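You operate a simulated robot arm through the tools that you are given. There is no shell and no other tool. Be economical: measure what you need, move in short steps, check, and stop when the job is done.

Carry out the task below with a simulated robot arm. There is one attempt and no reset: what you move stays moved.

TASK
Put things in order on the top of the desk. At the end: the grey stone bottle stands where the pink eraser stood; the red crayon is on the blue plate; the green crayon stands on top of the white card (marked "RED"); the pink eraser is on the orange coaster; whatever was shut is shut again. Leave all else as you found it, and nothing knocked over.

The check looks at the end state, three seconds after you hand in, the way a careful person would. Anything else that was tipped, shoved, dropped, spilled or broken makes it a failure.

THE ROBOT
A 7-joint arm with a two-finger parallel gripper, fixed in place. Base frame: the origin is at the foot of the arm, x ahead of it, y to its left, z up; the work surface is at about z = 0. Units: mm, degrees, N and s.
With the tool pointing down near the work surface it reaches from about 220 to 580 mm from the base axis. Its first joint turns from -66.0 to 66.0 degrees. Payload 2.5 kg.
Tool frame: the origin (TCP) lies between the finger pads and is the grasp point; the fingertips stand 23 mm ahead of it; z points along the fingers, y is the line along which they close. Largest opening 94 mm; finger width 38, thickness 10; the body of the gripper, 54 by 96 mm, starts 39 mm behind the TCP.
Orientation is told as [roll, pitch, yaw] about the base's x, y, z axes, in that order, counted from this pose: with the fingers straight down and closing along the base's y, the tool's x points along the base's -x, its y along +y and its z along -z.

THE INTERFACE
- The arm moves only by the tool apply_moves. Its argument "series" is a list of rows, each a list of 7 numbers: the shift along the tool's x, y, z in units of 40 mm (1.0 is 40 mm), then the turn, a rotation vector about the tool's x, y, z in units of 6 degrees (1.0 is 6 degrees), then the opening, from 0 (shut) to 1 (fully open). In form: [[x, y, z, rx, ry, rz, grip], ...]. A call has 1 to 10 rows; each row shifts and turns the commanded pose from where the row before left it, along the tool's axes as they then stand. A call with a number of a shift or a turn outside -1 to 1 is refused whole. A row lasts 0.2 s, in which the tool goes at most 50 mm and 8.6 degrees; a call with a longer step from one row to the next is refused whole, and so is a gripper value outside its range. Where a pose cannot be reached the arm comes as near as it can. A force on the tool above 40 N (or 10 N above the force at the start of the call, whichever is more), or a blocked arm, ends the call early, and 0.2 s more pass. Each finger travels about 108 mm/s and halts on what it meets, pressing with about 31 N; the grip force reading is that of the motor and also rises with nothing between the fingers. The clock runs only during rows and for 0.2 s after the last one: add rows that do not move to give the fingers time. The reply holds the time, the measured pose of the TCP, the force on the tool along the base axes, the opening and the grip force, in the units named above and with some noise, with the torque about the TCP (base axes, N m) and any sound that the robot's microphone picked up, and new pictures: "pictures" is both (left out), scene, wrist or none.
- Cameras (640 x 400 px; columns grow to the right, rows downward): "scene" is fixed at [97.2, -409.5, 543.6]; the picture's right is [0.91, -0.41, 0.00], its down [-0.27, -0.59, -0.76] and it looks along [0.31, 0.69, -0.65] (base axes); focal length 246 px, centre (320, 200). "wrist" rides on the gripper at [86, 16, -74] in the tool frame; the picture's right is [-0.18, 0.98, 0.00], its down [-0.58, -0.11, -0.81] and it looks along [-0.79, -0.15, 0.59] (tool axes); focal length 243 px, centre (320, 200). There is no depth. A picture from a camera that has moved, and an enlarged one, comes with that camera's place and axes in the base frame and with its lens. The place of the scene camera against the robot may be out by one fixed shift of up to 18 mm in any direction.
- enlarge(camera, box): a new picture of the part [left, top, right, bottom] of that camera's present view, enlarged. No time passes.
- job_done(): hands the job in; it is judged then, once.

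Go step by step. Nothing tells you positions but the pictures and the camera data: compare them with the known pose of the tool, close in by small moves and look again before you grip or let go. The budget is 120 turns and 200 pictures, counting those below and the enlarged ones. Unless the task says otherwise, let go and move clear before handing in, and close with one line.

The tools are called after "Call:" as name(argument=value, ...) on one line, values as JSON. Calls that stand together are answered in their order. apply_moves: Moves the arm, as the interface text tells. Its arguments: {"type":"object","properties":{"series":{"type":"array"},"pictures":{"type":"string","enum":["both","scene","wrist","none"]}},"required":["series"]} The other tools are called the same way: enlarge (camera, box) takes an enlarged picture of a part of a camera's view; job_done () hands the job in.

At the start:

```text
clock: 0.0
ee_pos: [420.2, 190.4, 269.7]
tool_rot: [0.0, -0.1, 0.0]
ft_force: [0.5, -0.2, 0.4]
moment: [0.0, 0.01, 0.04]
gripper_width: 94.2
finger_force: 0.0
```

scene: 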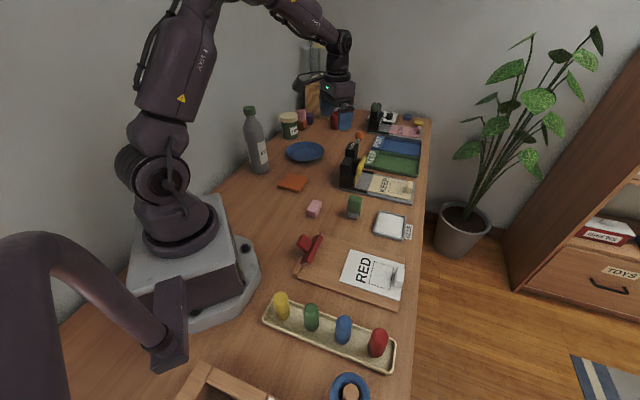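
wrist: 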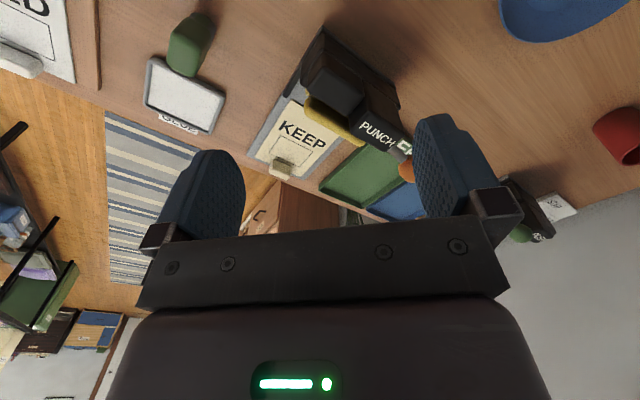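

I see a desk with many items; I'll enlarge the scene to identify the bottle, crayons, eraser, card, plate and coaster.

Call:
enlarge(camera="scene", box=[220, 170, 440, 310])

Call:
enlarge(camera="scene", box=[220, 80, 440, 220])

Call:
enlarge(camera="scene", box=[180, 260, 420, 400])

```text
2.86 times, centred on (330, 240) of scene
camera zoom: at [97.2, -409.5, 543.6], right [0.91, -0.41, 0.0], down [-0.27, -0.59, -0.76], along [0.31, 0.69, -0.65], focal length 704 px, centre (291, 86)
```

zoom: 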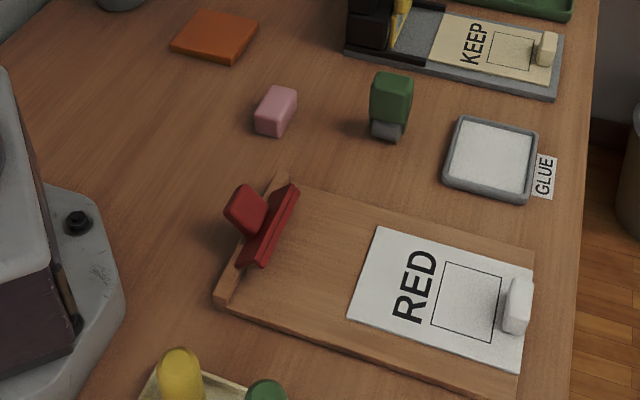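

```text
2.86 times, centred on (330, 150) of scene
camera zoom: at [97.2, -409.5, 543.6], right [0.91, -0.41, 0.0], down [-0.27, -0.59, -0.76], along [0.31, 0.69, -0.65], focal length 704 px, centre (291, 343)
```

zoom: 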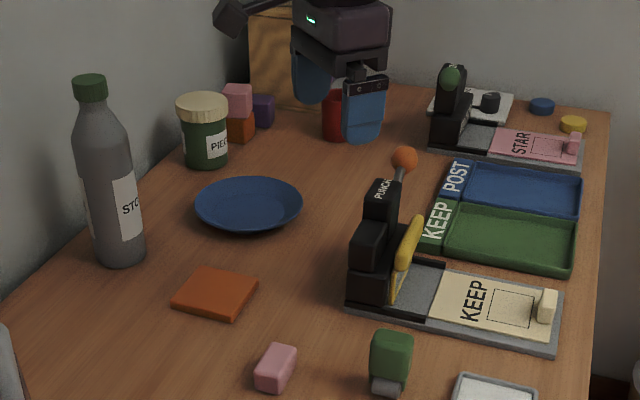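

```text
2.67 times, centred on (300, 330) of scene
camera zoom: at [97.2, -409.5, 543.6], right [0.91, -0.41, 0.0], down [-0.27, -0.59, -0.76], along [0.31, 0.69, -0.65], focal length 657 px, centre (373, -147)
```

zoom: 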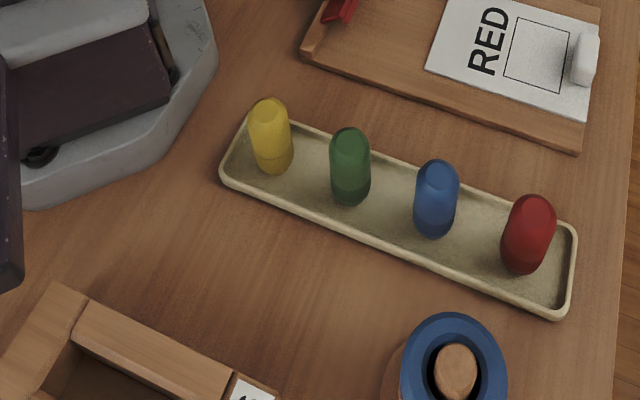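

The crayons seem to be the four stubs in the tray; eraser at about (316,121), coaster (304,289), plate (424,475), bottle (220,449). I move above the eraser for a closer look.

Call:
apply_moves(series=[[0.52, -0.345, 0.5, 0, 0, 0, 1], [0.52, -0.345, 0.5, 0, 0, 0, 1], [0.52, -0.345, 0.5, 0, 0, 0, 1], [0.52, -0.345, 0.5, 0, 0, 0, 1], [0.52, -0.345, 0.5, 0, 0, 0, 1], [0, 0, 0, 0, 0, 0, 1]])

```text
clock: 1.4
ee_pos: [316.3, 123.0, 170.0]
tool_rot: [0.1, 0.0, 0.1]
ft_force: [-0.4, 0.3, 0.3]
moment: [0.02, 0.0, -0.01]
gripper_width: 94.0
finger_force: 0.1
camera wrist: at [231.0, 138.0, 245.3], right [0.18, 0.98, 0.0], down [0.58, -0.11, 0.81], along [0.79, -0.15, -0.59], focal length 243 px, centre (320, 200)
```

scene: 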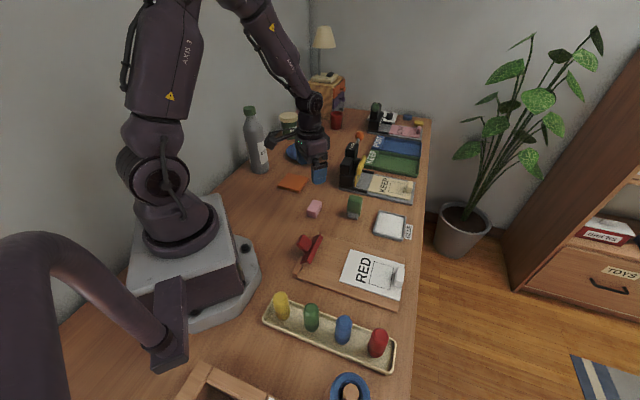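
wrist: 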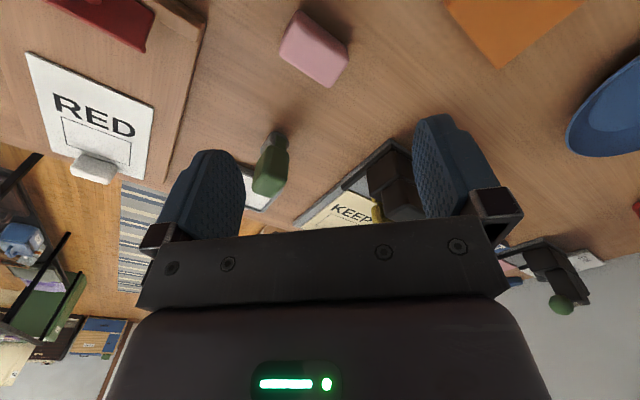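

Call:
enlarge(camera="wrist", box=[240, 0, 400, 100])

Call:
enlarge(camera="wrist", box=[0, 0, 320, 200])

```text
4.00 times, centred on (320, 50) of wrist
camera zoom: at [231.0, 138.0, 245.3], right [0.18, 0.98, 0.0], down [0.58, -0.11, 0.81], along [0.79, -0.15, -0.59], focal length 970 px, centre (320, 800)
```

zoom: 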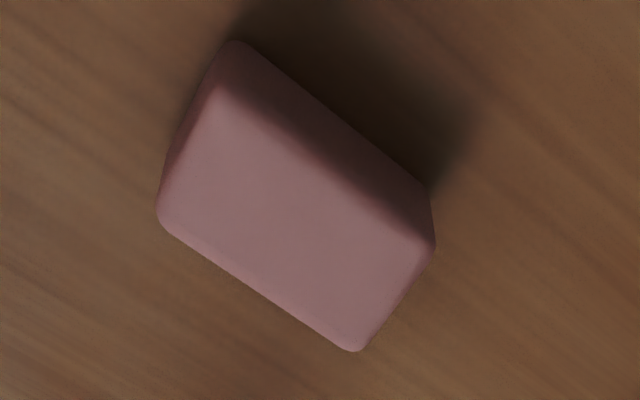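

```text
2.00 times, centred on (160, 100) of wrist
camera zoom: at [231.0, 138.0, 245.3], right [0.18, 0.98, 0.0], down [0.58, -0.11, 0.81], along [0.79, -0.15, -0.59], focal length 485 px, centre (640, 400)
```

zoom: 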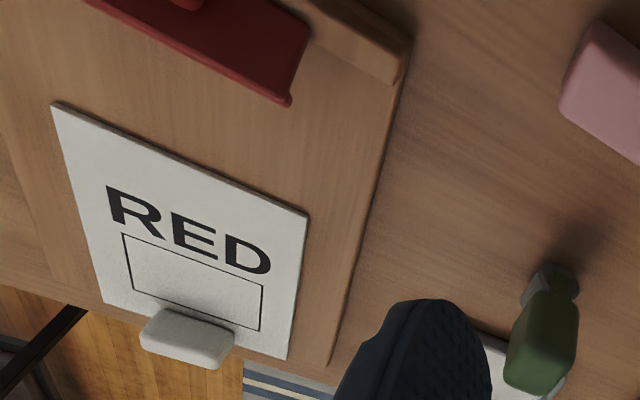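

The eraser is about 50×28×22 mm at (324,115) with its long side at 45°. I rotate to match and descend partway.

Call:
apply_moves(series=[[-0.19, -0.2, 0.2, 0, 0, 0, 1], [0, 0, 0.2, 0, 0, -0.9375, 1], [0, 0, 0.2, 0, 0, -0.9375, 1], [0, 0, 0.2, 0, 0, -0.9375, 1], [0, 0, 0.2, 0, 0, -0.9375, 1], [0, 0, 0.2, 0, 0, -0.9375, 1], [0, 0, 0.2, 0, 0, -0.9375, 1], [0, 0, 0.2, 0, 0, -0.9375, 1], [0, 0, 0.2, 0, 0, -0.9375, 1], [0, 0, 0, 0, 0, 0, 1]])

```text
clock: 3.6
ee_pos: [324.5, 112.3, 98.3]
tool_rot: [0.0, -0.1, 45.2]
ft_force: [-1.3, 0.4, -0.1]
moment: [-0.01, 0.0, 0.02]
gripper_width: 94.0
finger_force: 0.1
camera wrist: at [252.5, 62.7, 172.8], right [-0.57, 0.82, 0.0], down [0.49, 0.33, 0.81], along [0.66, 0.46, -0.59], focal length 243 px, centre (320, 200)
```

scene: 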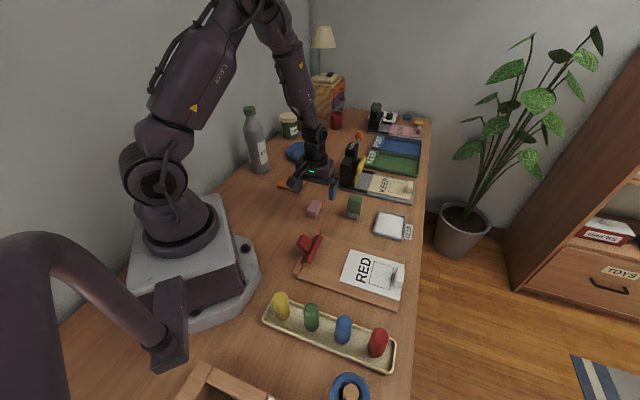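
wrist: 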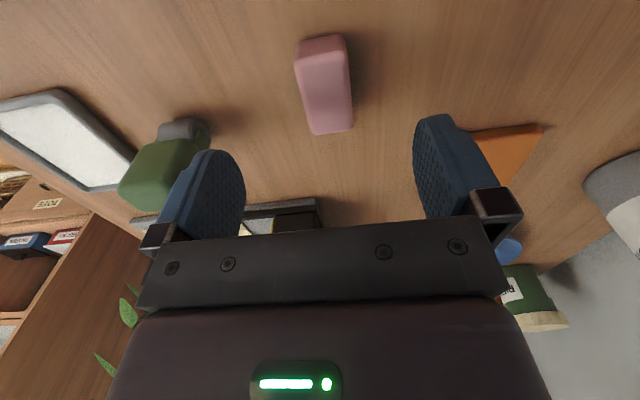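

Call:
apply_moves(series=[[0, 0.1, 0, 0, 0, 0, 0.7], [0, 0, 0.9, 0, 0, 0, 0.7], [0, 0, 0.87, 0, 0, 0, 0.7], [0, 0, 0, 0, 0, 0, 0.7]], pictures="wrist")

```text
clock: 4.6
ee_pos: [320.8, 116.6, 27.4]
tool_rot: [0.0, 0.0, 44.9]
ft_force: [0.0, -0.6, -0.4]
moment: [-0.01, 0.01, -0.02]
gripper_width: 65.8
finger_force: 0.0
camera wrist: at [249.9, 66.4, 101.8], right [-0.56, 0.83, 0.0], down [0.49, 0.33, 0.81], along [0.67, 0.45, -0.59], focal length 243 px, centre (320, 200)
```

wrist: 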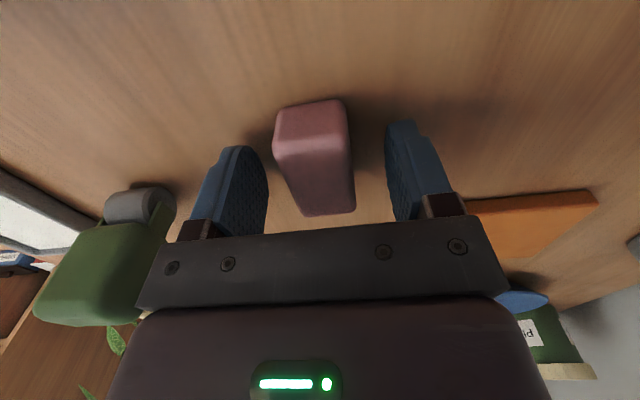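

Call:
apply_moves(series=[[0, 0, 0, 0, 0, 0, 0.2], [0, 0, 0, 0, 0, 0, 0.2], [0, 0, 0, 0, 0, 0, 0.2], [0, 0, -0.5, 0, 0, 0, 0.2], [0, 0, -1, 0, 0, 0, 0.2], [0, 0, 0, 0, 0, 0, 0.2]], pictures="wrist")

```text
clock: 6.0
ee_pos: [322.0, 115.6, 87.5]
tool_rot: [-0.1, 0.0, 45.0]
ft_force: [-0.5, -0.7, -0.3]
moment: [-0.01, -0.02, 0.02]
gripper_width: 18.8
finger_force: 0.1
camera wrist: at [250.5, 65.2, 162.1], right [-0.56, 0.83, 0.0], down [0.49, 0.33, 0.81], along [0.67, 0.45, -0.59], focal length 243 px, centre (320, 200)
```

wrist: 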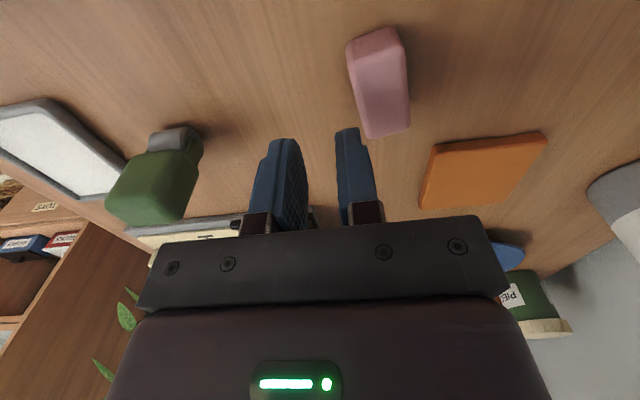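

The grip missed: the eraser was pushed about 35 mm towards the coaster and is still upright. I look closely before retrying.

Call:
enlarge(camera="wrist", box=[280, 0, 600, 200])

Call:
enlarge(camera="scene", box=[250, 140, 410, 240])

```text
2.00 times, centred on (440, 100) of wrist
camera zoom: at [250.5, 65.2, 162.1], right [-0.56, 0.83, 0.0], down [0.49, 0.33, 0.81], along [0.67, 0.45, -0.59], focal length 485 px, centre (80, 400)
```

zoom: 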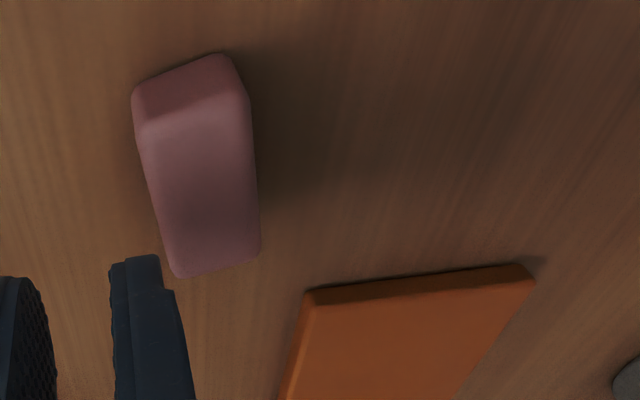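

```text
4.00 times, centred on (330, 190) of scene
camera zoom: at [97.2, -409.5, 543.6], right [0.91, -0.41, 0.0], down [-0.27, -0.59, -0.76], along [0.31, 0.69, -0.65], focal length 985 px, centre (280, 240)
```

zoom: 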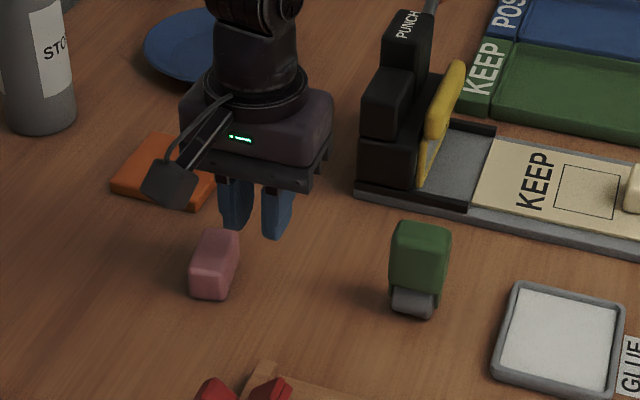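

Call:
apply_moves(series=[[-0.06, 0.945, 0, 0, 0, 0, 0.8], [0, 0, 0, 0, 0, -0.7, 0.8], [0, 0, 0, 0, 0, -0.7, 0.8], [0, 0, 0, 0, 0, 0, 0.8]], pictures="wrist")

```text
clock: 7.0
ee_pos: [296.1, 143.7, 86.6]
tool_rot: [0.1, 0.1, 53.5]
ft_force: [-0.5, -1.0, 0.1]
moment: [0.0, 0.01, -0.04]
gripper_width: 74.9
finger_force: 0.0
camera wrist: at [232.8, 83.6, 162.2], right [-0.68, 0.73, 0.0], down [0.43, 0.4, 0.81], along [0.59, 0.55, -0.59], focal length 243 px, centre (320, 200)
```

wrist: 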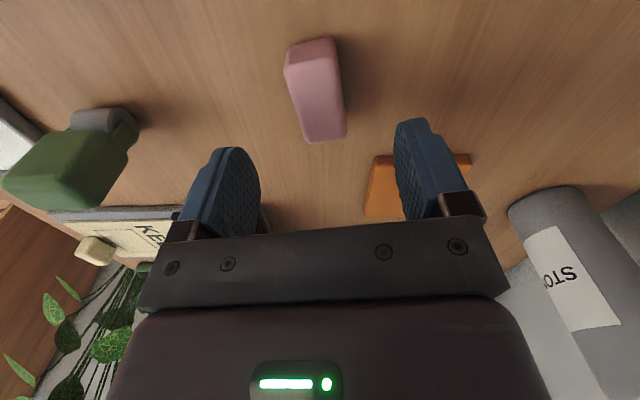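

Call:
apply_moves(series=[[0, 0, 0.75, 0, 0, 0, 0.8], [0, 0, 0.75, 0, 0, 0, 0.7], [0, 0, 0, 0, 0, 0, 0.55], [0, 0, 0, 0, 0, 0, 0.45], [0, 0, 0, 0, 0, 0, 0.38], [0, 0, 0, 0, 0, 0, 0.32]], pictures="wrist")

```text
clock: 8.4
ee_pos: [297.0, 144.1, 26.9]
tool_rot: [-0.1, 0.0, 53.5]
ft_force: [1.0, -0.3, -0.7]
moment: [0.01, 0.01, -0.03]
gripper_width: 30.2
finger_force: 0.1
camera wrist: at [232.6, 84.1, 101.4], right [-0.68, 0.73, 0.0], down [0.43, 0.4, 0.81], along [0.59, 0.55, -0.59], focal length 243 px, centre (320, 200)
```

wrist: 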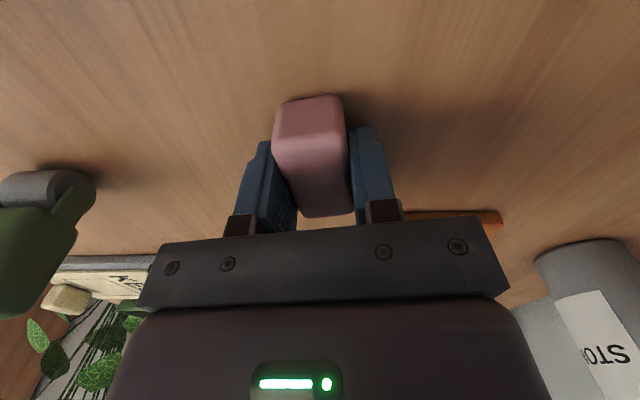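

Fingers are flanking the eraser at 30 mm without force yet. I close slightly further and check before lifting.

Call:
apply_moves(series=[[0, 0, 0, 0, 0, 0, 0.26], [0, 0, 0, 0, 0, 0, 0.2], [0, 0, 0, 0, 0, 0, 0.2]], pictures="wrist")

```text
clock: 9.2
ee_pos: [296.2, 144.9, 26.6]
tool_rot: [0.0, 0.1, 53.4]
ft_force: [0.1, -0.8, 1.6]
moment: [-0.01, -0.03, -0.01]
gripper_width: 28.8
finger_force: 31.2
camera wrist: at [232.7, 84.1, 101.5], right [-0.68, 0.73, 0.0], down [0.43, 0.4, 0.81], along [0.59, 0.55, -0.59], focal length 243 px, centre (320, 200)
```

wrist: 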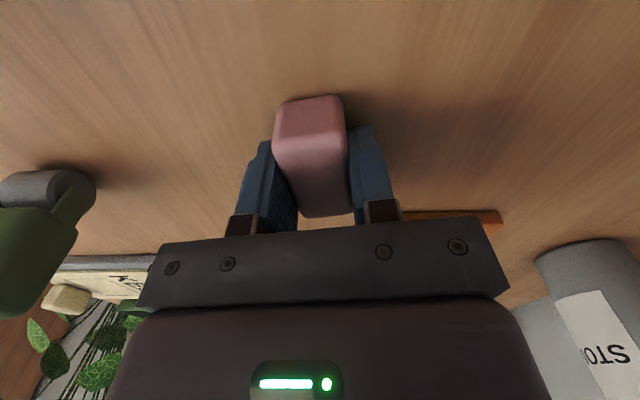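

Call:
apply_moves(series=[[0, 0, -0.1, 0, 0, 0, 0], [0, 0, -0.15, 0, 0, 0, 0], [0, 0, -0.2, 0, 0, 0, 0], [0, 0, 0, 0, 0, 0, 0]], pictures="wrist")

```text
clock: 10.2
ee_pos: [296.5, 144.8, 44.4]
tool_rot: [0.1, 0.0, 53.5]
ft_force: [-0.2, -0.1, 0.0]
moment: [0.0, -0.02, -0.01]
gripper_width: 29.0
finger_force: 30.7
camera wrist: at [233.0, 83.8, 120.0], right [-0.68, 0.73, 0.0], down [0.43, 0.4, 0.81], along [0.59, 0.55, -0.59], focal length 243 px, centre (320, 200)
```

wrist: 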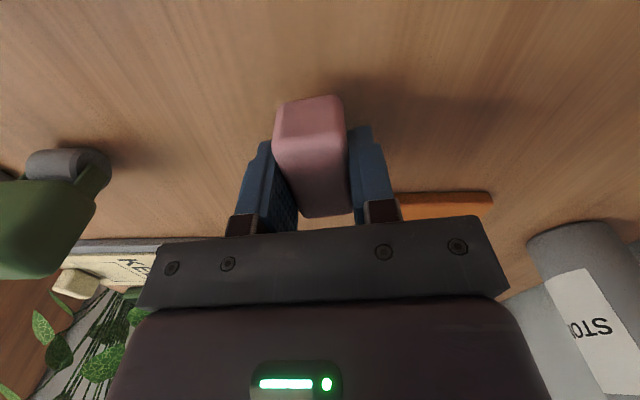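

Call:
apply_moves(series=[[0, 0, -0.3, 0, 0, 0, 0], [-0.2, 0.12, -0.3, 0, 0, 0, 0], [-0.369, 0.216, 0, 0, 0, 0, 0], [-0.369, 0.216, 0, 0, 0, 0, 0], [-0.369, 0.216, 0, 0, 0, 0, 0], [-0.369, 0.216, 0, 0, 0, 0, 0], [-0.369, 0.216, 0, 0, 0, 0, 0], [-0.369, 0.216, 0, 0, 0, 0, 0], [-0.369, 0.216, 0, 0, 0, 0, 0], [-0.17, 0.1, 0, 0, 0, 0, 0]])

```text
clock: 12.4
ee_pos: [312.4, 280.2, 69.5]
tool_rot: [0.0, 0.0, 53.2]
ft_force: [0.3, -0.2, -0.1]
moment: [0.02, 0.02, 0.0]
gripper_width: 29.0
finger_force: 31.5
camera wrist: at [247.5, 220.4, 143.8], right [-0.68, 0.73, 0.0], down [0.43, 0.4, 0.81], along [0.59, 0.55, -0.59], focal length 243 px, centre (320, 200)
```

scene: 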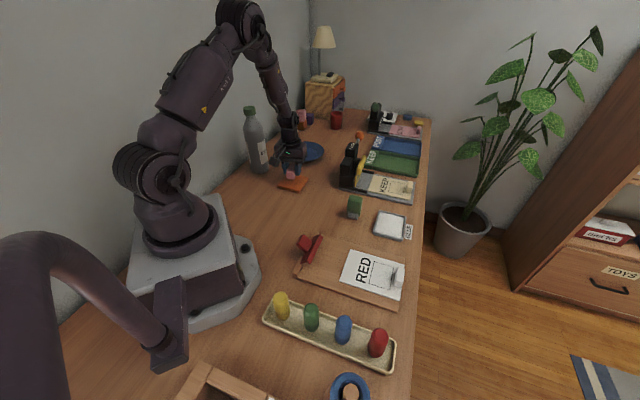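
wrist: 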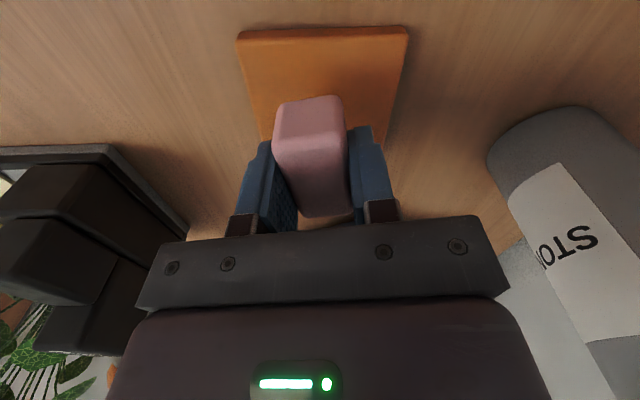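

Eraser is above the coaster's centre. I lower gently.

Call:
apply_moves(series=[[0, 0, 0.3, 0, 0, 0, 0], [0, 0, 0.2, 0, 0, 0, 0], [0, 0, 0.15, 0, 0, 0, 0], [0, 0, 0.05, 0, 0, 0, 0]], pictures="wrist")

Call:
enlarge(camera="scene", box=[250, 120, 350, 200])

```text
clock: 13.4
ee_pos: [312.8, 279.8, 40.7]
tool_rot: [-0.1, 0.0, 53.4]
ft_force: [-0.4, -0.6, -0.4]
moment: [0.0, 0.01, 0.01]
gripper_width: 29.2
finger_force: 31.6
camera wrist: at [247.8, 220.5, 115.6], right [-0.68, 0.73, 0.0], down [0.43, 0.4, 0.81], along [0.59, 0.55, -0.59], focal length 243 px, centre (320, 200)
```

wrist: 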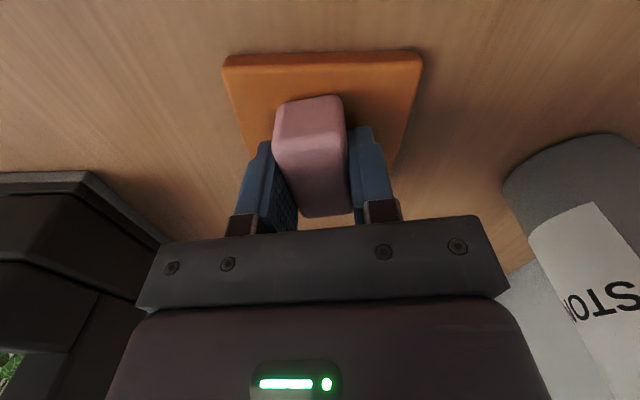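

```text
5.00 times, centred on (300, 160) of scene
camera zoom: at [97.2, -409.5, 543.6], right [0.91, -0.41, 0.0], down [-0.27, -0.59, -0.76], along [0.31, 0.69, -0.65], focal length 1232 px, centre (420, 400)
```

zoom: 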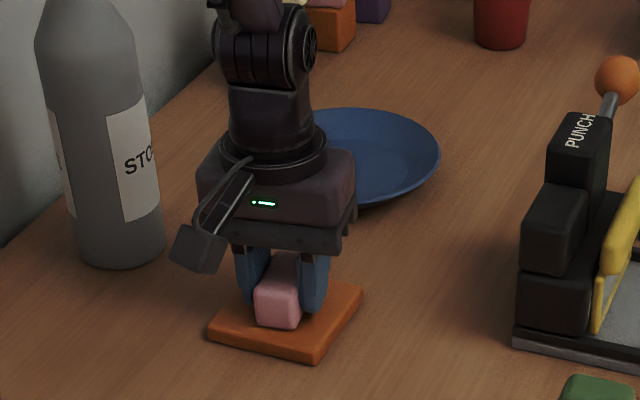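

Call:
apply_moves(series=[[0, 0, 0.05, 0, 0, 0, 0], [0, 0, 0.05, 0, 0, 0, 0], [0, 0, 0, 0, 0, 0, 0]], pictures="none")

```text
clock: 14.0
ee_pos: [311.9, 281.2, 39.1]
tool_rot: [-0.1, 0.0, 53.4]
ft_force: [-2.8, -2.2, 9.7]
moment: [-0.04, 0.06, -0.02]
gripper_width: 29.3
finger_force: 31.0
stopped in row 3: the force on the tool passed its limit (the readings are from after the stop); the commanded pose is now the measured one
```

Contact on the coaster at z≈39. I release gently and rise.

Call:
apply_moves(series=[[0, 0, 0, 0, 0, 0, 0.34], [0, 0, 0, 0, 0, 0, 0.45], [0, 0, 0, 0, 0, 0, 0.55], [0, 0, -0.3, 0, 0, 0, 0.55], [0, 0, -0.8, 0, 0, 0, 0.55], [0, 0, -0.8, 0, 0, 0, 0.55]])

```text
clock: 15.4
ee_pos: [314.0, 280.3, 115.6]
tool_rot: [0.0, 0.1, 53.3]
ft_force: [-1.1, -0.2, 0.1]
moment: [0.01, 0.02, -0.05]
gripper_width: 51.9
finger_force: 0.1
camera wrist: at [250.2, 220.9, 191.2], right [-0.68, 0.73, 0.0], down [0.43, 0.4, 0.81], along [0.59, 0.55, -0.59], focal length 243 px, centre (320, 200)
```

scene: 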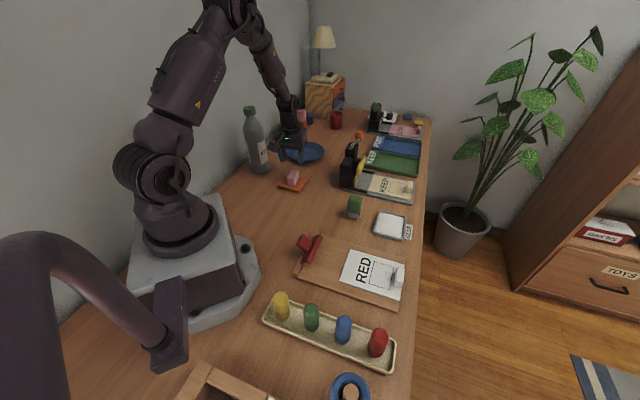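
wrist: 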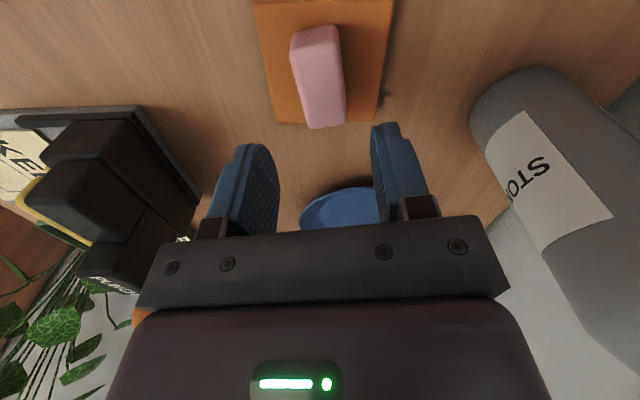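

The eraser is on the coaster, upright. Next I travel to the crayon tray, turning the tool on the way.

Call:
apply_moves(series=[[0.54, -0.53, -0.2, 0, 0, 0.9, 1], [0.49, -0.58, -0.2, 0, 0, 0.9, 1], [0.43, -0.62, -0.2, 0, 0, 0.9, 1], [0.37, -0.66, -0.2, 0, 0, 0.9, 1], [0.31, -0.69, -0.2, 0, 0, 0.9, 1], [0.24, -0.72, -0.2, 0, 0, 0.9, 1], [0.17, -0.74, -0.2, 0, 0, 0.9, 1], [0.1, -0.75, -0.2, 0, 0, 0.9, 1], [0.03, -0.76, -0.2, 0, 0, 0.9, 1], [-0.04, -0.755, -0.2, 0, 0, 0.9, 1]])

```text
clock: 17.6
ee_pos: [350.9, -19.1, 195.8]
tool_rot: [0.0, 0.0, -0.7]
ft_force: [-1.0, -0.5, -0.1]
moment: [0.02, 0.0, 0.0]
gripper_width: 94.1
finger_force: 0.1
camera wrist: at [266.6, -3.0, 270.8], right [0.2, 0.98, 0.0], down [0.58, -0.12, 0.81], along [0.79, -0.16, -0.59], focal length 243 px, centre (320, 200)
```

scene: 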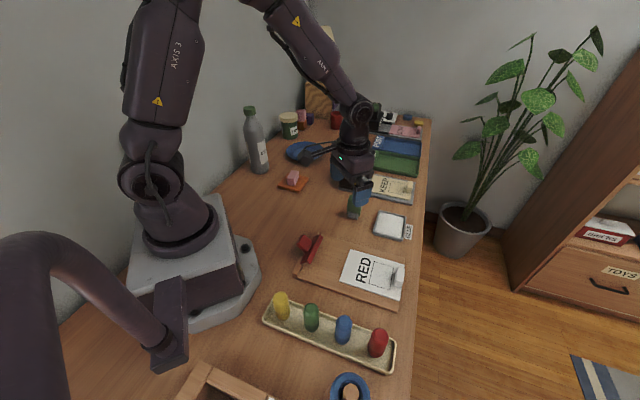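
wrist: 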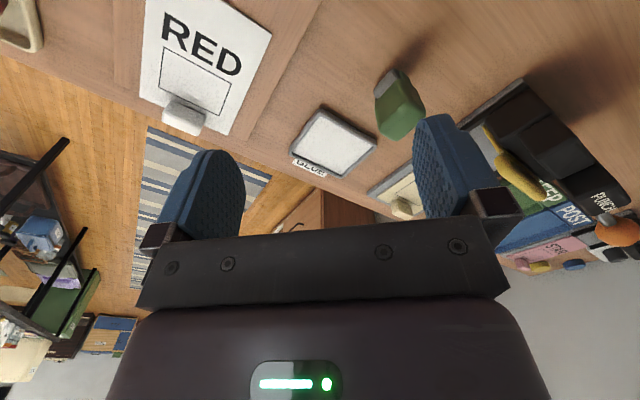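

Call:
apply_moves(series=[[0.23, -0.85, 0, 0, 0, 0.9, 1], [0.15, -0.87, 0, 0, 0, 0.9, 1], [0.065, -0.88, 0, 0, 0, 0.9, 1], [-0.02, -0.88, 0, 0, 0, 0.9, 1], [-0.1, -0.875, 0, 0, 0, 0.9, 1], [-0.18, -0.86, 0, 0, 0, 0.9, 1], [-0.26, -0.84, 0, 0, 0, 0.9, 1], [-0.34, -0.81, 0, 0, 0, 0.9, 1], [0, 0, 0, 0, 0, 0, 1]])

```text
clock: 19.6
ee_pos: [274.4, -290.7, 196.9]
tool_rot: [0.0, -0.2, -43.9]
ft_force: [-0.2, -0.3, 0.5]
moment: [0.02, 0.01, -0.01]
gripper_width: 94.0
finger_force: 0.1
camera wrist: at [224.4, -218.9, 272.5], right [0.81, 0.58, 0.0], down [0.34, -0.48, 0.81], along [0.47, -0.66, -0.59], focal length 243 px, centre (320, 200)
```

scene: 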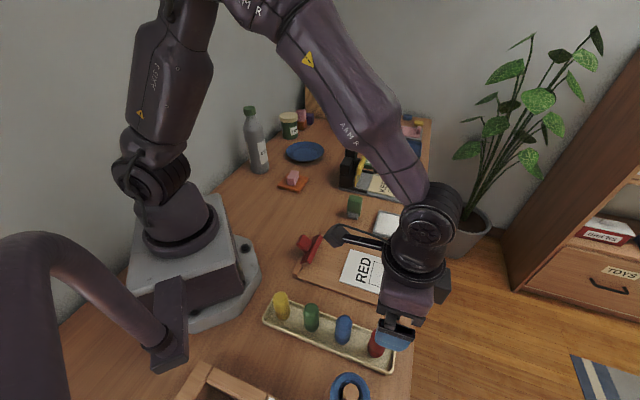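
wrist: 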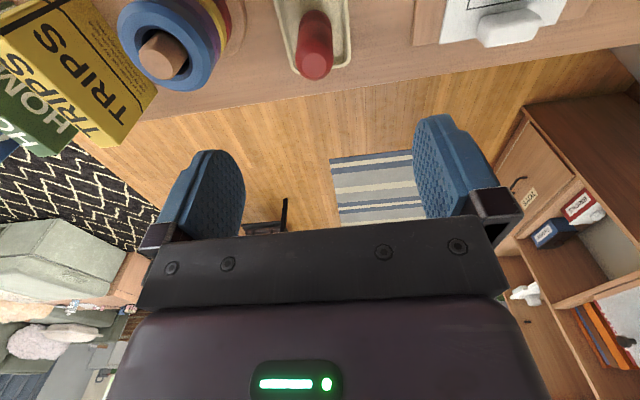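

Call:
enlarge(camera="wrist", box=[220, 0, 400, 110])

```text
3.56 times, centred on (310, 55) of wrist
camera zoom: at [224.4, -218.9, 272.5], right [0.81, 0.58, 0.0], down [0.34, -0.48, 0.81], along [0.47, -0.66, -0.59], focal length 863 px, centre (356, 716)
```

zoom: 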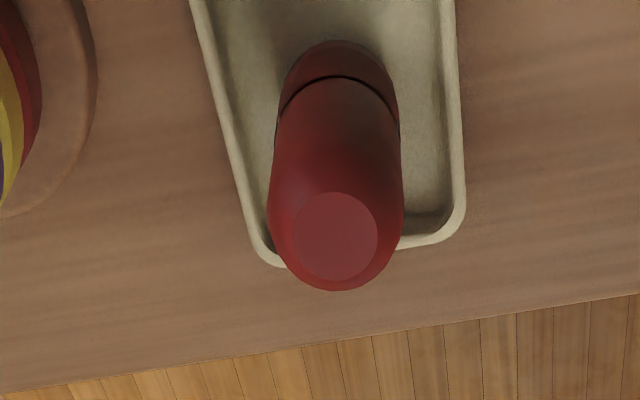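

Red crayon: roughly 32 mm in diameter, 70 mm tall at about (274,-297). I'll grip it with a 15° outward tilt, since the plate is far away, so I tilt and descend partway.

Call:
apply_moves(series=[[-0.11, -0.117, 0, 0, 0, 0, 0.7], [0, 0, 0, 0, -0.834, 0, 0.7], [0, 0, 0, 0, -0.833, 0, 0.7], [0, 0, 0, 0, -0.833, 0, 0.7], [0.22, 0, 0.821, 0, 0, 0, 0.7], [0.22, 0, 0.821, 0, 0, 0, 0.7], [0, 0, 0, 0, 0, 0, 0.7]])

```text
clock: 21.2
ee_pos: [276.0, -296.5, 127.4]
tool_rot: [0.0, -15.1, -43.8]
ft_force: [-0.3, 0.3, 1.1]
moment: [0.01, -0.01, 0.05]
gripper_width: 66.0
finger_force: 0.1
camera wrist: at [213.8, -214.0, 177.2], right [0.81, 0.59, 0.05], down [0.18, -0.32, 0.93], along [0.56, -0.74, -0.36], focal length 243 px, centre (320, 200)
```

scene: 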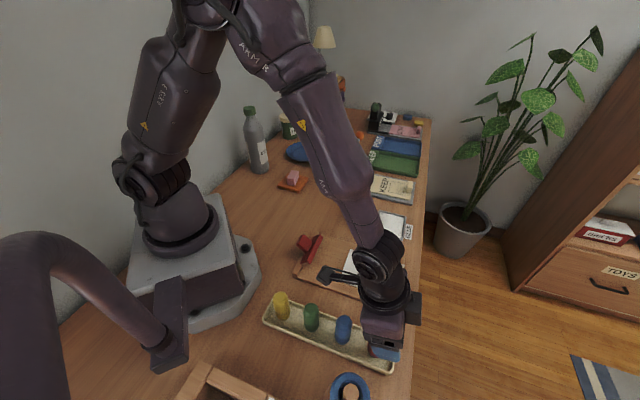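
wrist: 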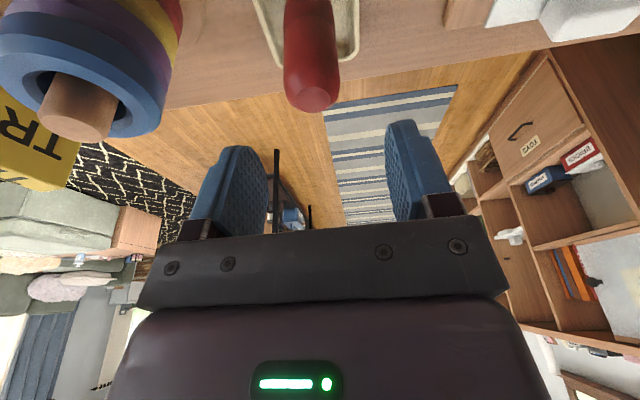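

Call:
apply_moves(series=[[0.16, -0.04, 0.857, 0, 0, 0, 0.7], [0.23, 0, 0.857, 0, 0, 0, 0.7], [0, 0, 0, 0, 0, 0, 0.7]])

Call:
enlarge(camera="scene", box=[260, 280, 420, 400])

```text
clock: 22.0
ee_pos: [278.4, -301.4, 56.3]
tool_rot: [0.0, -15.1, -43.7]
ft_force: [-0.3, -0.2, -0.4]
moment: [-0.02, 0.01, 0.02]
gripper_width: 65.8
finger_force: 0.0
camera wrist: at [216.2, -218.1, 106.6], right [0.81, 0.59, 0.05], down [0.18, -0.32, 0.93], along [0.56, -0.74, -0.37], focal length 243 px, centre (320, 200)
```

scene: 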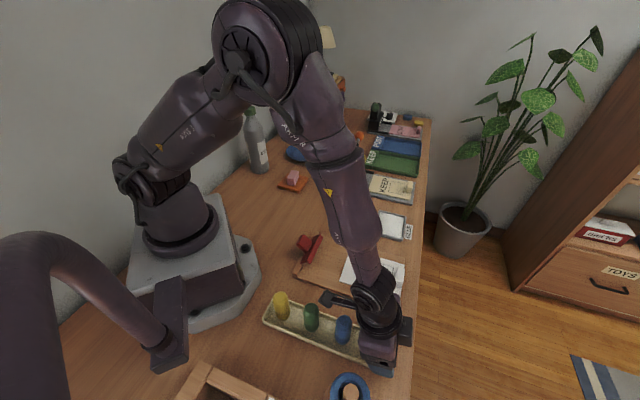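
wrist: 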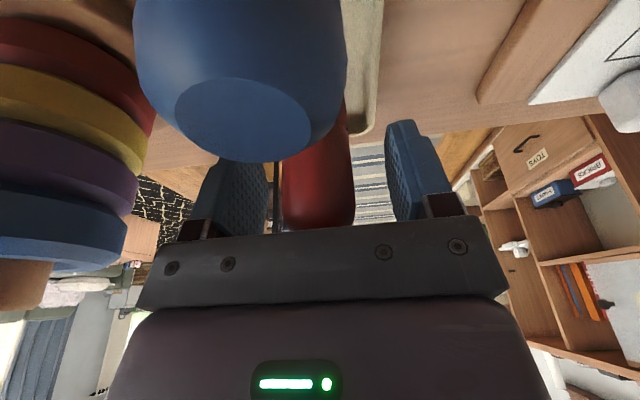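

```text
3.33 times, centred on (340, 340) of scene
camera zoom: at [97.2, -409.5, 543.6], right [0.91, -0.41, 0.0], down [-0.27, -0.59, -0.76], along [0.31, 0.69, -0.65], focal length 821 px, centre (253, -267)
```

zoom: 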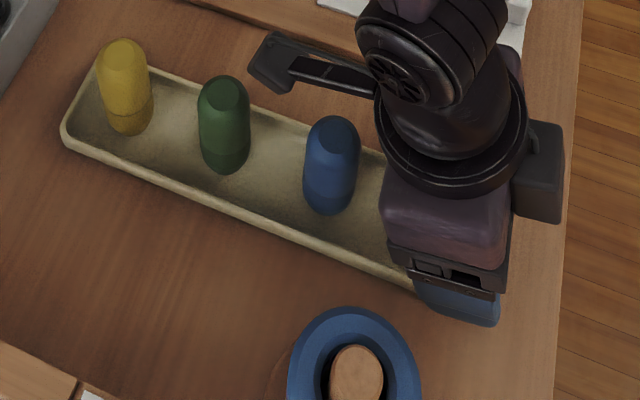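

Call:
apply_moves(series=[[0, 0, 0, 0, 0, 0, 0.55], [0, 0, 0, 0, 0, 0, 0.42], [0, 0, 0, 0, 0, 0, 0.34], [0, 0, 0, 0, 0, 0, 0.25], [0, 0, 0, 0, 0, 0, 0.1]], pictures="wrist")

```text
clock: 23.2
ee_pos: [278.5, -300.5, 56.3]
tool_rot: [0.0, -15.1, -43.8]
ft_force: [0.5, -0.4, 0.5]
moment: [0.03, 0.01, -0.03]
gripper_width: 30.0
finger_force: 30.9
camera wrist: at [216.2, -218.1, 106.9], right [0.81, 0.59, 0.05], down [0.18, -0.32, 0.93], along [0.56, -0.74, -0.37], focal length 243 px, centre (320, 200)
```

wrist: 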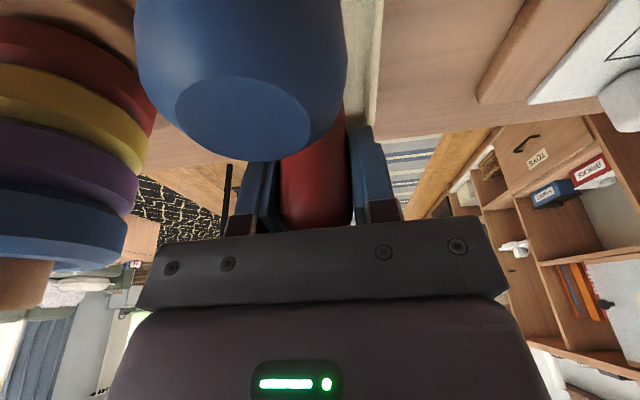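

Call:
apply_moves(series=[[-0.026, 0, -0.097, 0, 0, 0, 0], [-0.052, 0, -0.193, 0, 0, 0, 0], [-0.078, 0, -0.29, 0, 0, 0, 0], [-0.104, 0, -0.386, 0, 0, 0, 0], [-0.104, 0, -0.386, 0, 0, 0, 0], [-0.104, 0, -0.386, 0, 0, 0, 0], [-0.104, 0, -0.386, 0, 0, 0, 0], [-0.104, 0, -0.386, 0, 0, 0, 0], [-0.104, 0, -0.386, 0, 0, 0, 0], [-0.104, 0, -0.386, 0, 0, 0, 0]])

```text
clock: 25.4
ee_pos: [278.1, -298.3, 193.9]
tool_rot: [-0.1, -15.0, -43.8]
ft_force: [0.2, 0.2, -0.7]
moment: [-0.03, 0.0, 0.01]
gripper_width: 29.8
finger_force: 31.2
camera wrist: at [216.3, -216.0, 243.6], right [0.81, 0.59, 0.05], down [0.18, -0.32, 0.93], along [0.56, -0.74, -0.37], focal length 243 px, centre (320, 200)
```

scene: 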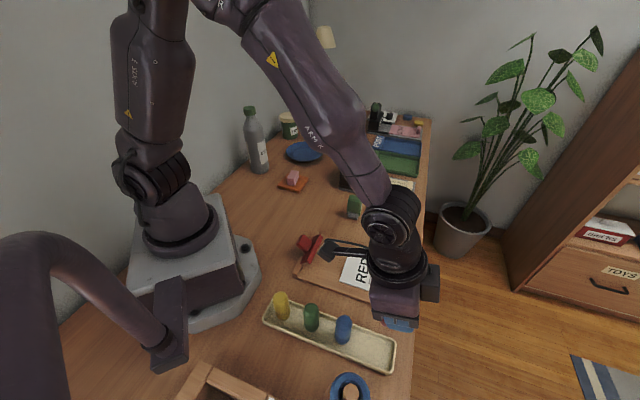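
wrist: 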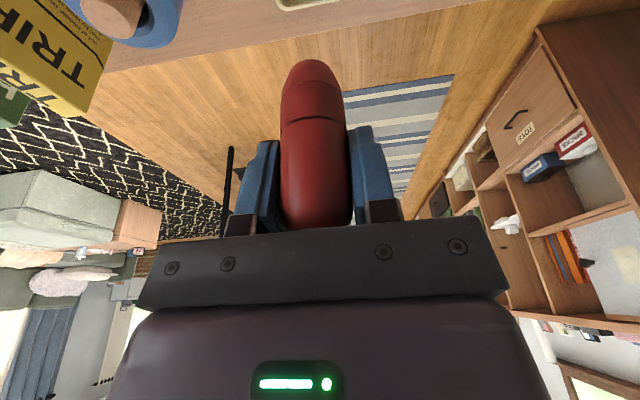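

Crayon held. I sweep the arm around to the plate side, high and smoothly.

Call:
apply_moves(series=[[-0.13, 0, -0.483, 0, 0, 0, 0], [-0.13, 0.44, -0.483, -0.108, 0, -0.402, 0], [-0.13, 0.889, -0.483, -0.216, 0, -0.805, 0], [0, 0.889, 0, -0.216, 0, -0.805, 0], [0, 0.889, 0, -0.216, 0, -0.805, 0], [0, 0.889, 0, -0.216, 0, -0.805, 0], [0, 0.889, 0, -0.216, 0, -0.805, 0], [0, 0.889, 0, -0.216, 0, -0.805, 0], [0, 0.889, 0, -0.216, 0, -0.805, 0], [0, 0.889, 0, -0.216, 0, -0.805, 0]], pictures="none")

Call:
apply_moves(series=[[0, 0.889, 0, -0.216, 0, -0.805, 0], [0, 0.889, 0, -0.216, 0, -0.805, 0], [0, 0.889, 0, -0.216, 0, -0.805, 0], [0, 0.889, 0, -0.216, 0, -0.805, 0], [0, 0.889, 0, -0.216, 0, -0.805, 0], [0, 0.889, 0, -0.216, 0, -0.805, 0], [0, 0.889, 0, -0.216, 0, -0.805, 0], [0, 0.889, 0, -0.216, 0, -0.805, 0], [0, 0.7, 0, -0.15, 0, -0.56, 0], [0, 0, 0, 0, 0, 0, 0]])

```text
clock: 27.6
ee_pos: [402.7, -32.6, 253.9]
tool_rot: [0.0, -15.1, -1.2]
ft_force: [-1.2, 0.5, 0.3]
moment: [0.0, 0.05, -0.01]
gripper_width: 29.8
finger_force: 31.2
```

```text
clock: 29.8
ee_pos: [307.2, 260.5, 253.0]
tool_rot: [0.0, -15.0, 42.1]
ft_force: [0.4, 0.4, -0.1]
moment: [-0.02, -0.01, -0.01]
gripper_width: 29.5
finger_force: 30.5
camera wrist: at [221.0, 202.9, 302.9], right [-0.53, 0.85, 0.05], down [0.33, 0.16, 0.93], along [0.78, 0.51, -0.37], focal length 243 px, centre (320, 200)
```

scene: 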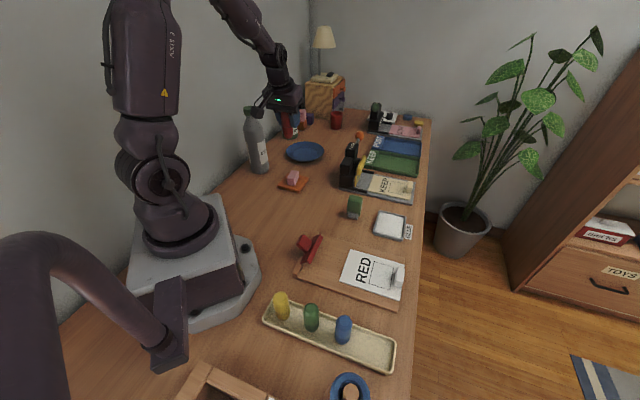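
wrist: 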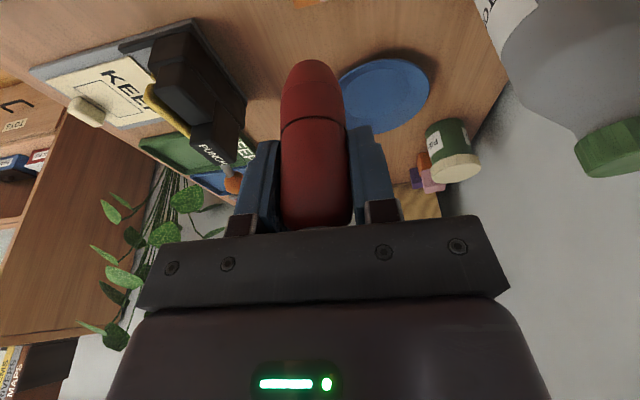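

Call:
apply_moves(series=[[0, 0, 0, -0.25, 0, -0.95, 0], [-0.3, 0.08, 0.25, 0, 0, 0, 0], [-0.484, 0.1345, 0.4145, 0, 0, 0, 0], [-0.484, 0.1345, 0.4145, 0, 0, 0, 0], [-0.484, 0.1345, 0.4145, 0, 0, 0, 0], [-0.484, 0.1345, 0.4145, 0, 0, 0, 0], [-0.484, 0.1345, 0.4145, 0, 0, 0, 0], [-0.484, 0.1345, 0.4145, 0, 0, 0, 0], [-0.3, 0.1, 0.25, 0, 0, 0, 0], [0, 0, 0, 0, 0, 0, 0]])

```text
clock: 32.0
ee_pos: [387.0, 407.9, 176.0]
tool_rot: [0.0, -14.9, 48.0]
ft_force: [0.9, 0.3, 0.1]
moment: [-0.01, -0.01, -0.03]
gripper_width: 29.6
finger_force: 31.1
camera wrist: at [308.4, 342.4, 225.0], right [-0.61, 0.79, 0.05], down [0.32, 0.19, 0.93], along [0.72, 0.58, -0.37], focal length 243 px, centre (320, 200)
```

scene: 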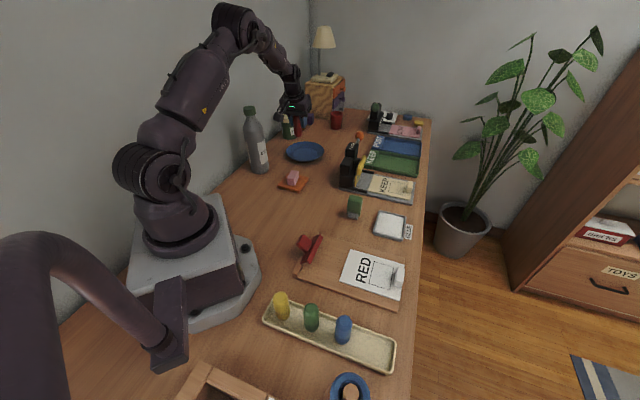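
wrist: 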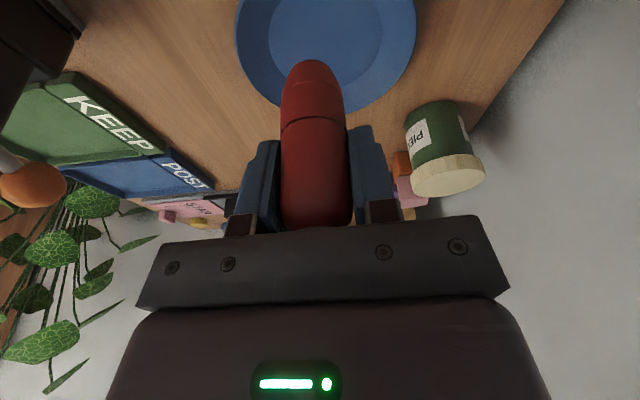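

Call:
apply_moves(series=[[-0.108, 0.033, 0.4175, 0, 0, 0, 0], [-0.108, 0.033, 0.4175, 0, 0, 0, 0], [-0.108, 0.033, 0.4175, 0, 0, 0, 0], [-0.108, 0.033, 0.4175, 0, 0, 0, 0], [0, 0, 0, 0, 0, 0, 0]])

Call:
enlarge(camera="scene", box=[240, 90, 370, 180])

```text
clock: 33.2
ee_pos: [407.7, 437.4, 114.3]
tool_rot: [0.0, -14.9, 48.1]
ft_force: [0.3, -0.1, 0.7]
moment: [-0.02, 0.02, -0.02]
gripper_width: 29.8
finger_force: 31.1
camera wrist: at [327.8, 371.7, 165.0], right [-0.61, 0.79, 0.05], down [0.32, 0.19, 0.93], along [0.72, 0.58, -0.37], focal length 243 px, centre (320, 200)
```

scene: 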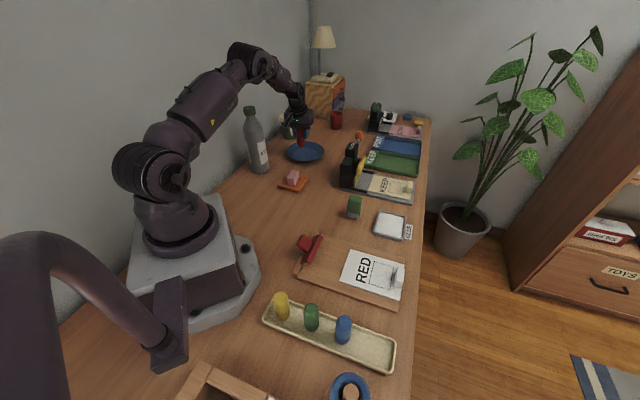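
wrist: 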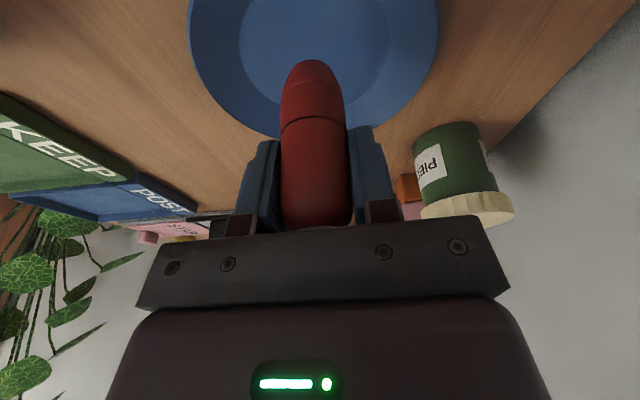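

```text
4.44 times, centred on (305, 135) of scene
camera zoom: at [97.2, -409.5, 543.6], right [0.91, -0.41, 0.0], down [-0.27, -0.59, -0.76], along [0.31, 0.69, -0.65], focal length 1095 px, centre (387, 489)
```

zoom: 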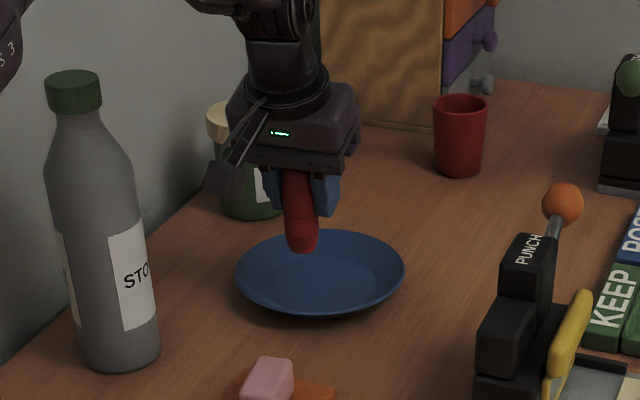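

Call:
apply_moves(series=[[-0.108, 0.048, 0.418, 0, 0, 0, 0], [-0.108, 0.048, 0.418, 0, 0, 0, 0], [0, 0, 0, 0, 0, 0, 0]], pictures="wrist")

Call:
enlarge(camera="scene", box=[270, 110, 340, 170])

```text
clock: 34.0
ee_pos: [417.6, 453.8, 84.0]
tool_rot: [0.0, -15.0, 48.2]
ft_force: [0.5, -0.4, 0.3]
moment: [0.0, 0.03, -0.01]
gripper_width: 29.4
finger_force: 31.2
camera wrist: at [337.2, 387.2, 135.0], right [-0.61, 0.79, 0.05], down [0.32, 0.19, 0.93], along [0.72, 0.58, -0.37], focal length 243 px, centre (320, 200)
```

wrist: 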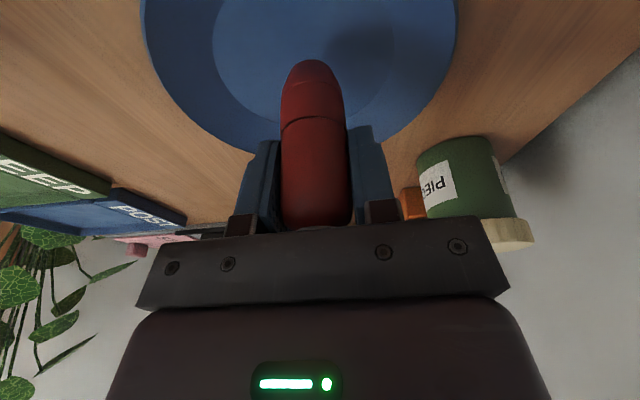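

```text
6.67 times, centred on (305, 140) of scene
camera zoom: at [97.2, -409.5, 543.6], right [0.91, -0.41, 0.0], down [-0.27, -0.59, -0.76], along [0.31, 0.69, -0.65], focal length 1642 px, centre (420, 600)
```

zoom: 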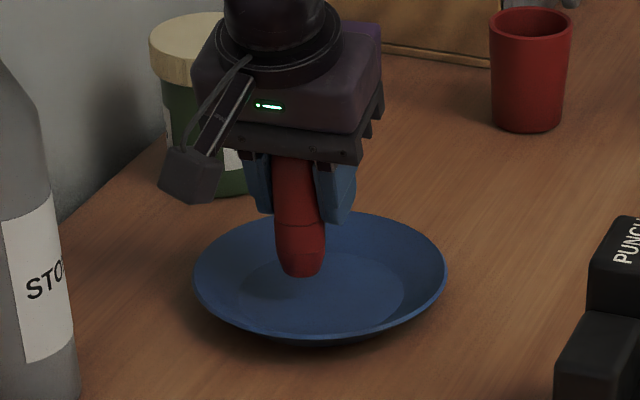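

Call:
apply_moves(series=[[0.03, -0.12, 0.24, 0, 0, 0, 0], [0.065, 0, 0.24, 0, 0, 0, 0], [0.013, 0, 0.048, 0, 0, 0, 0], [0.013, 0, 0.048, 0, 0, 0, 0], [0.013, 0, 0.048, 0, 0, 0, 0], [0.013, 0, 0.048, 0, 0, 0, 0]], pictures="wrist")

Call:
enlarge(camera="scene", box=[270, 110, 340, 170])

```text
clock: 35.4
ee_pos: [422.5, 452.8, 60.0]
tool_rot: [0.1, -15.4, 48.1]
ft_force: [-3.5, -3.5, 21.3]
moment: [-0.49, 0.19, -0.01]
gripper_width: 29.7
finger_force: 30.5
camera wrist: at [342.5, 385.4, 109.2], right [-0.61, 0.79, 0.05], down [0.31, 0.18, 0.93], along [0.73, 0.59, -0.36], focal length 243 px, centre (320, 200)
```

wrist: 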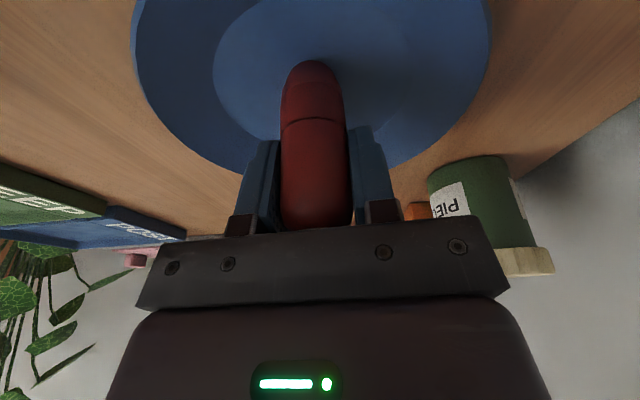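

```text
6.67 times, centred on (305, 140) of scene
camera zoom: at [97.1, -409.6, 543.5], right [0.91, -0.41, 0.0], down [-0.27, -0.59, -0.76], along [0.31, 0.69, -0.65], focal length 1642 px, centre (420, 600)
```

zoom: 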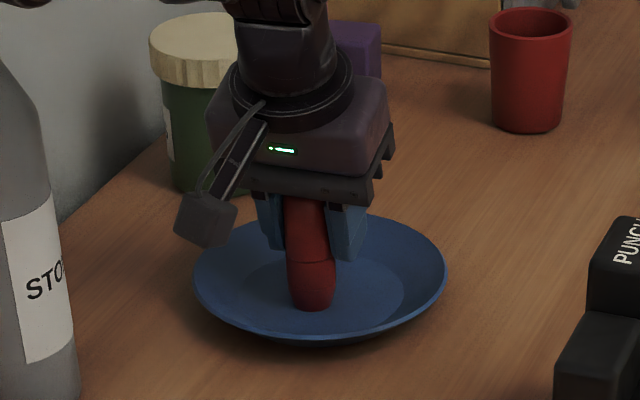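

Call:
apply_moves(series=[[-0.01, 0, -0.036, 0, 0, 0, 0], [-0.006, 0, -0.02, 0, 0, 0, 0], [0, 0, 0, 0, 0, 0, 0]], pictures="none")

```text
clock: 36.2
ee_pos: [422.9, 449.6, 59.0]
tool_rot: [0.0, -15.0, 48.0]
ft_force: [0.9, 3.7, 9.0]
moment: [0.14, 0.07, 0.02]
gripper_width: 29.9
finger_force: 31.2
```

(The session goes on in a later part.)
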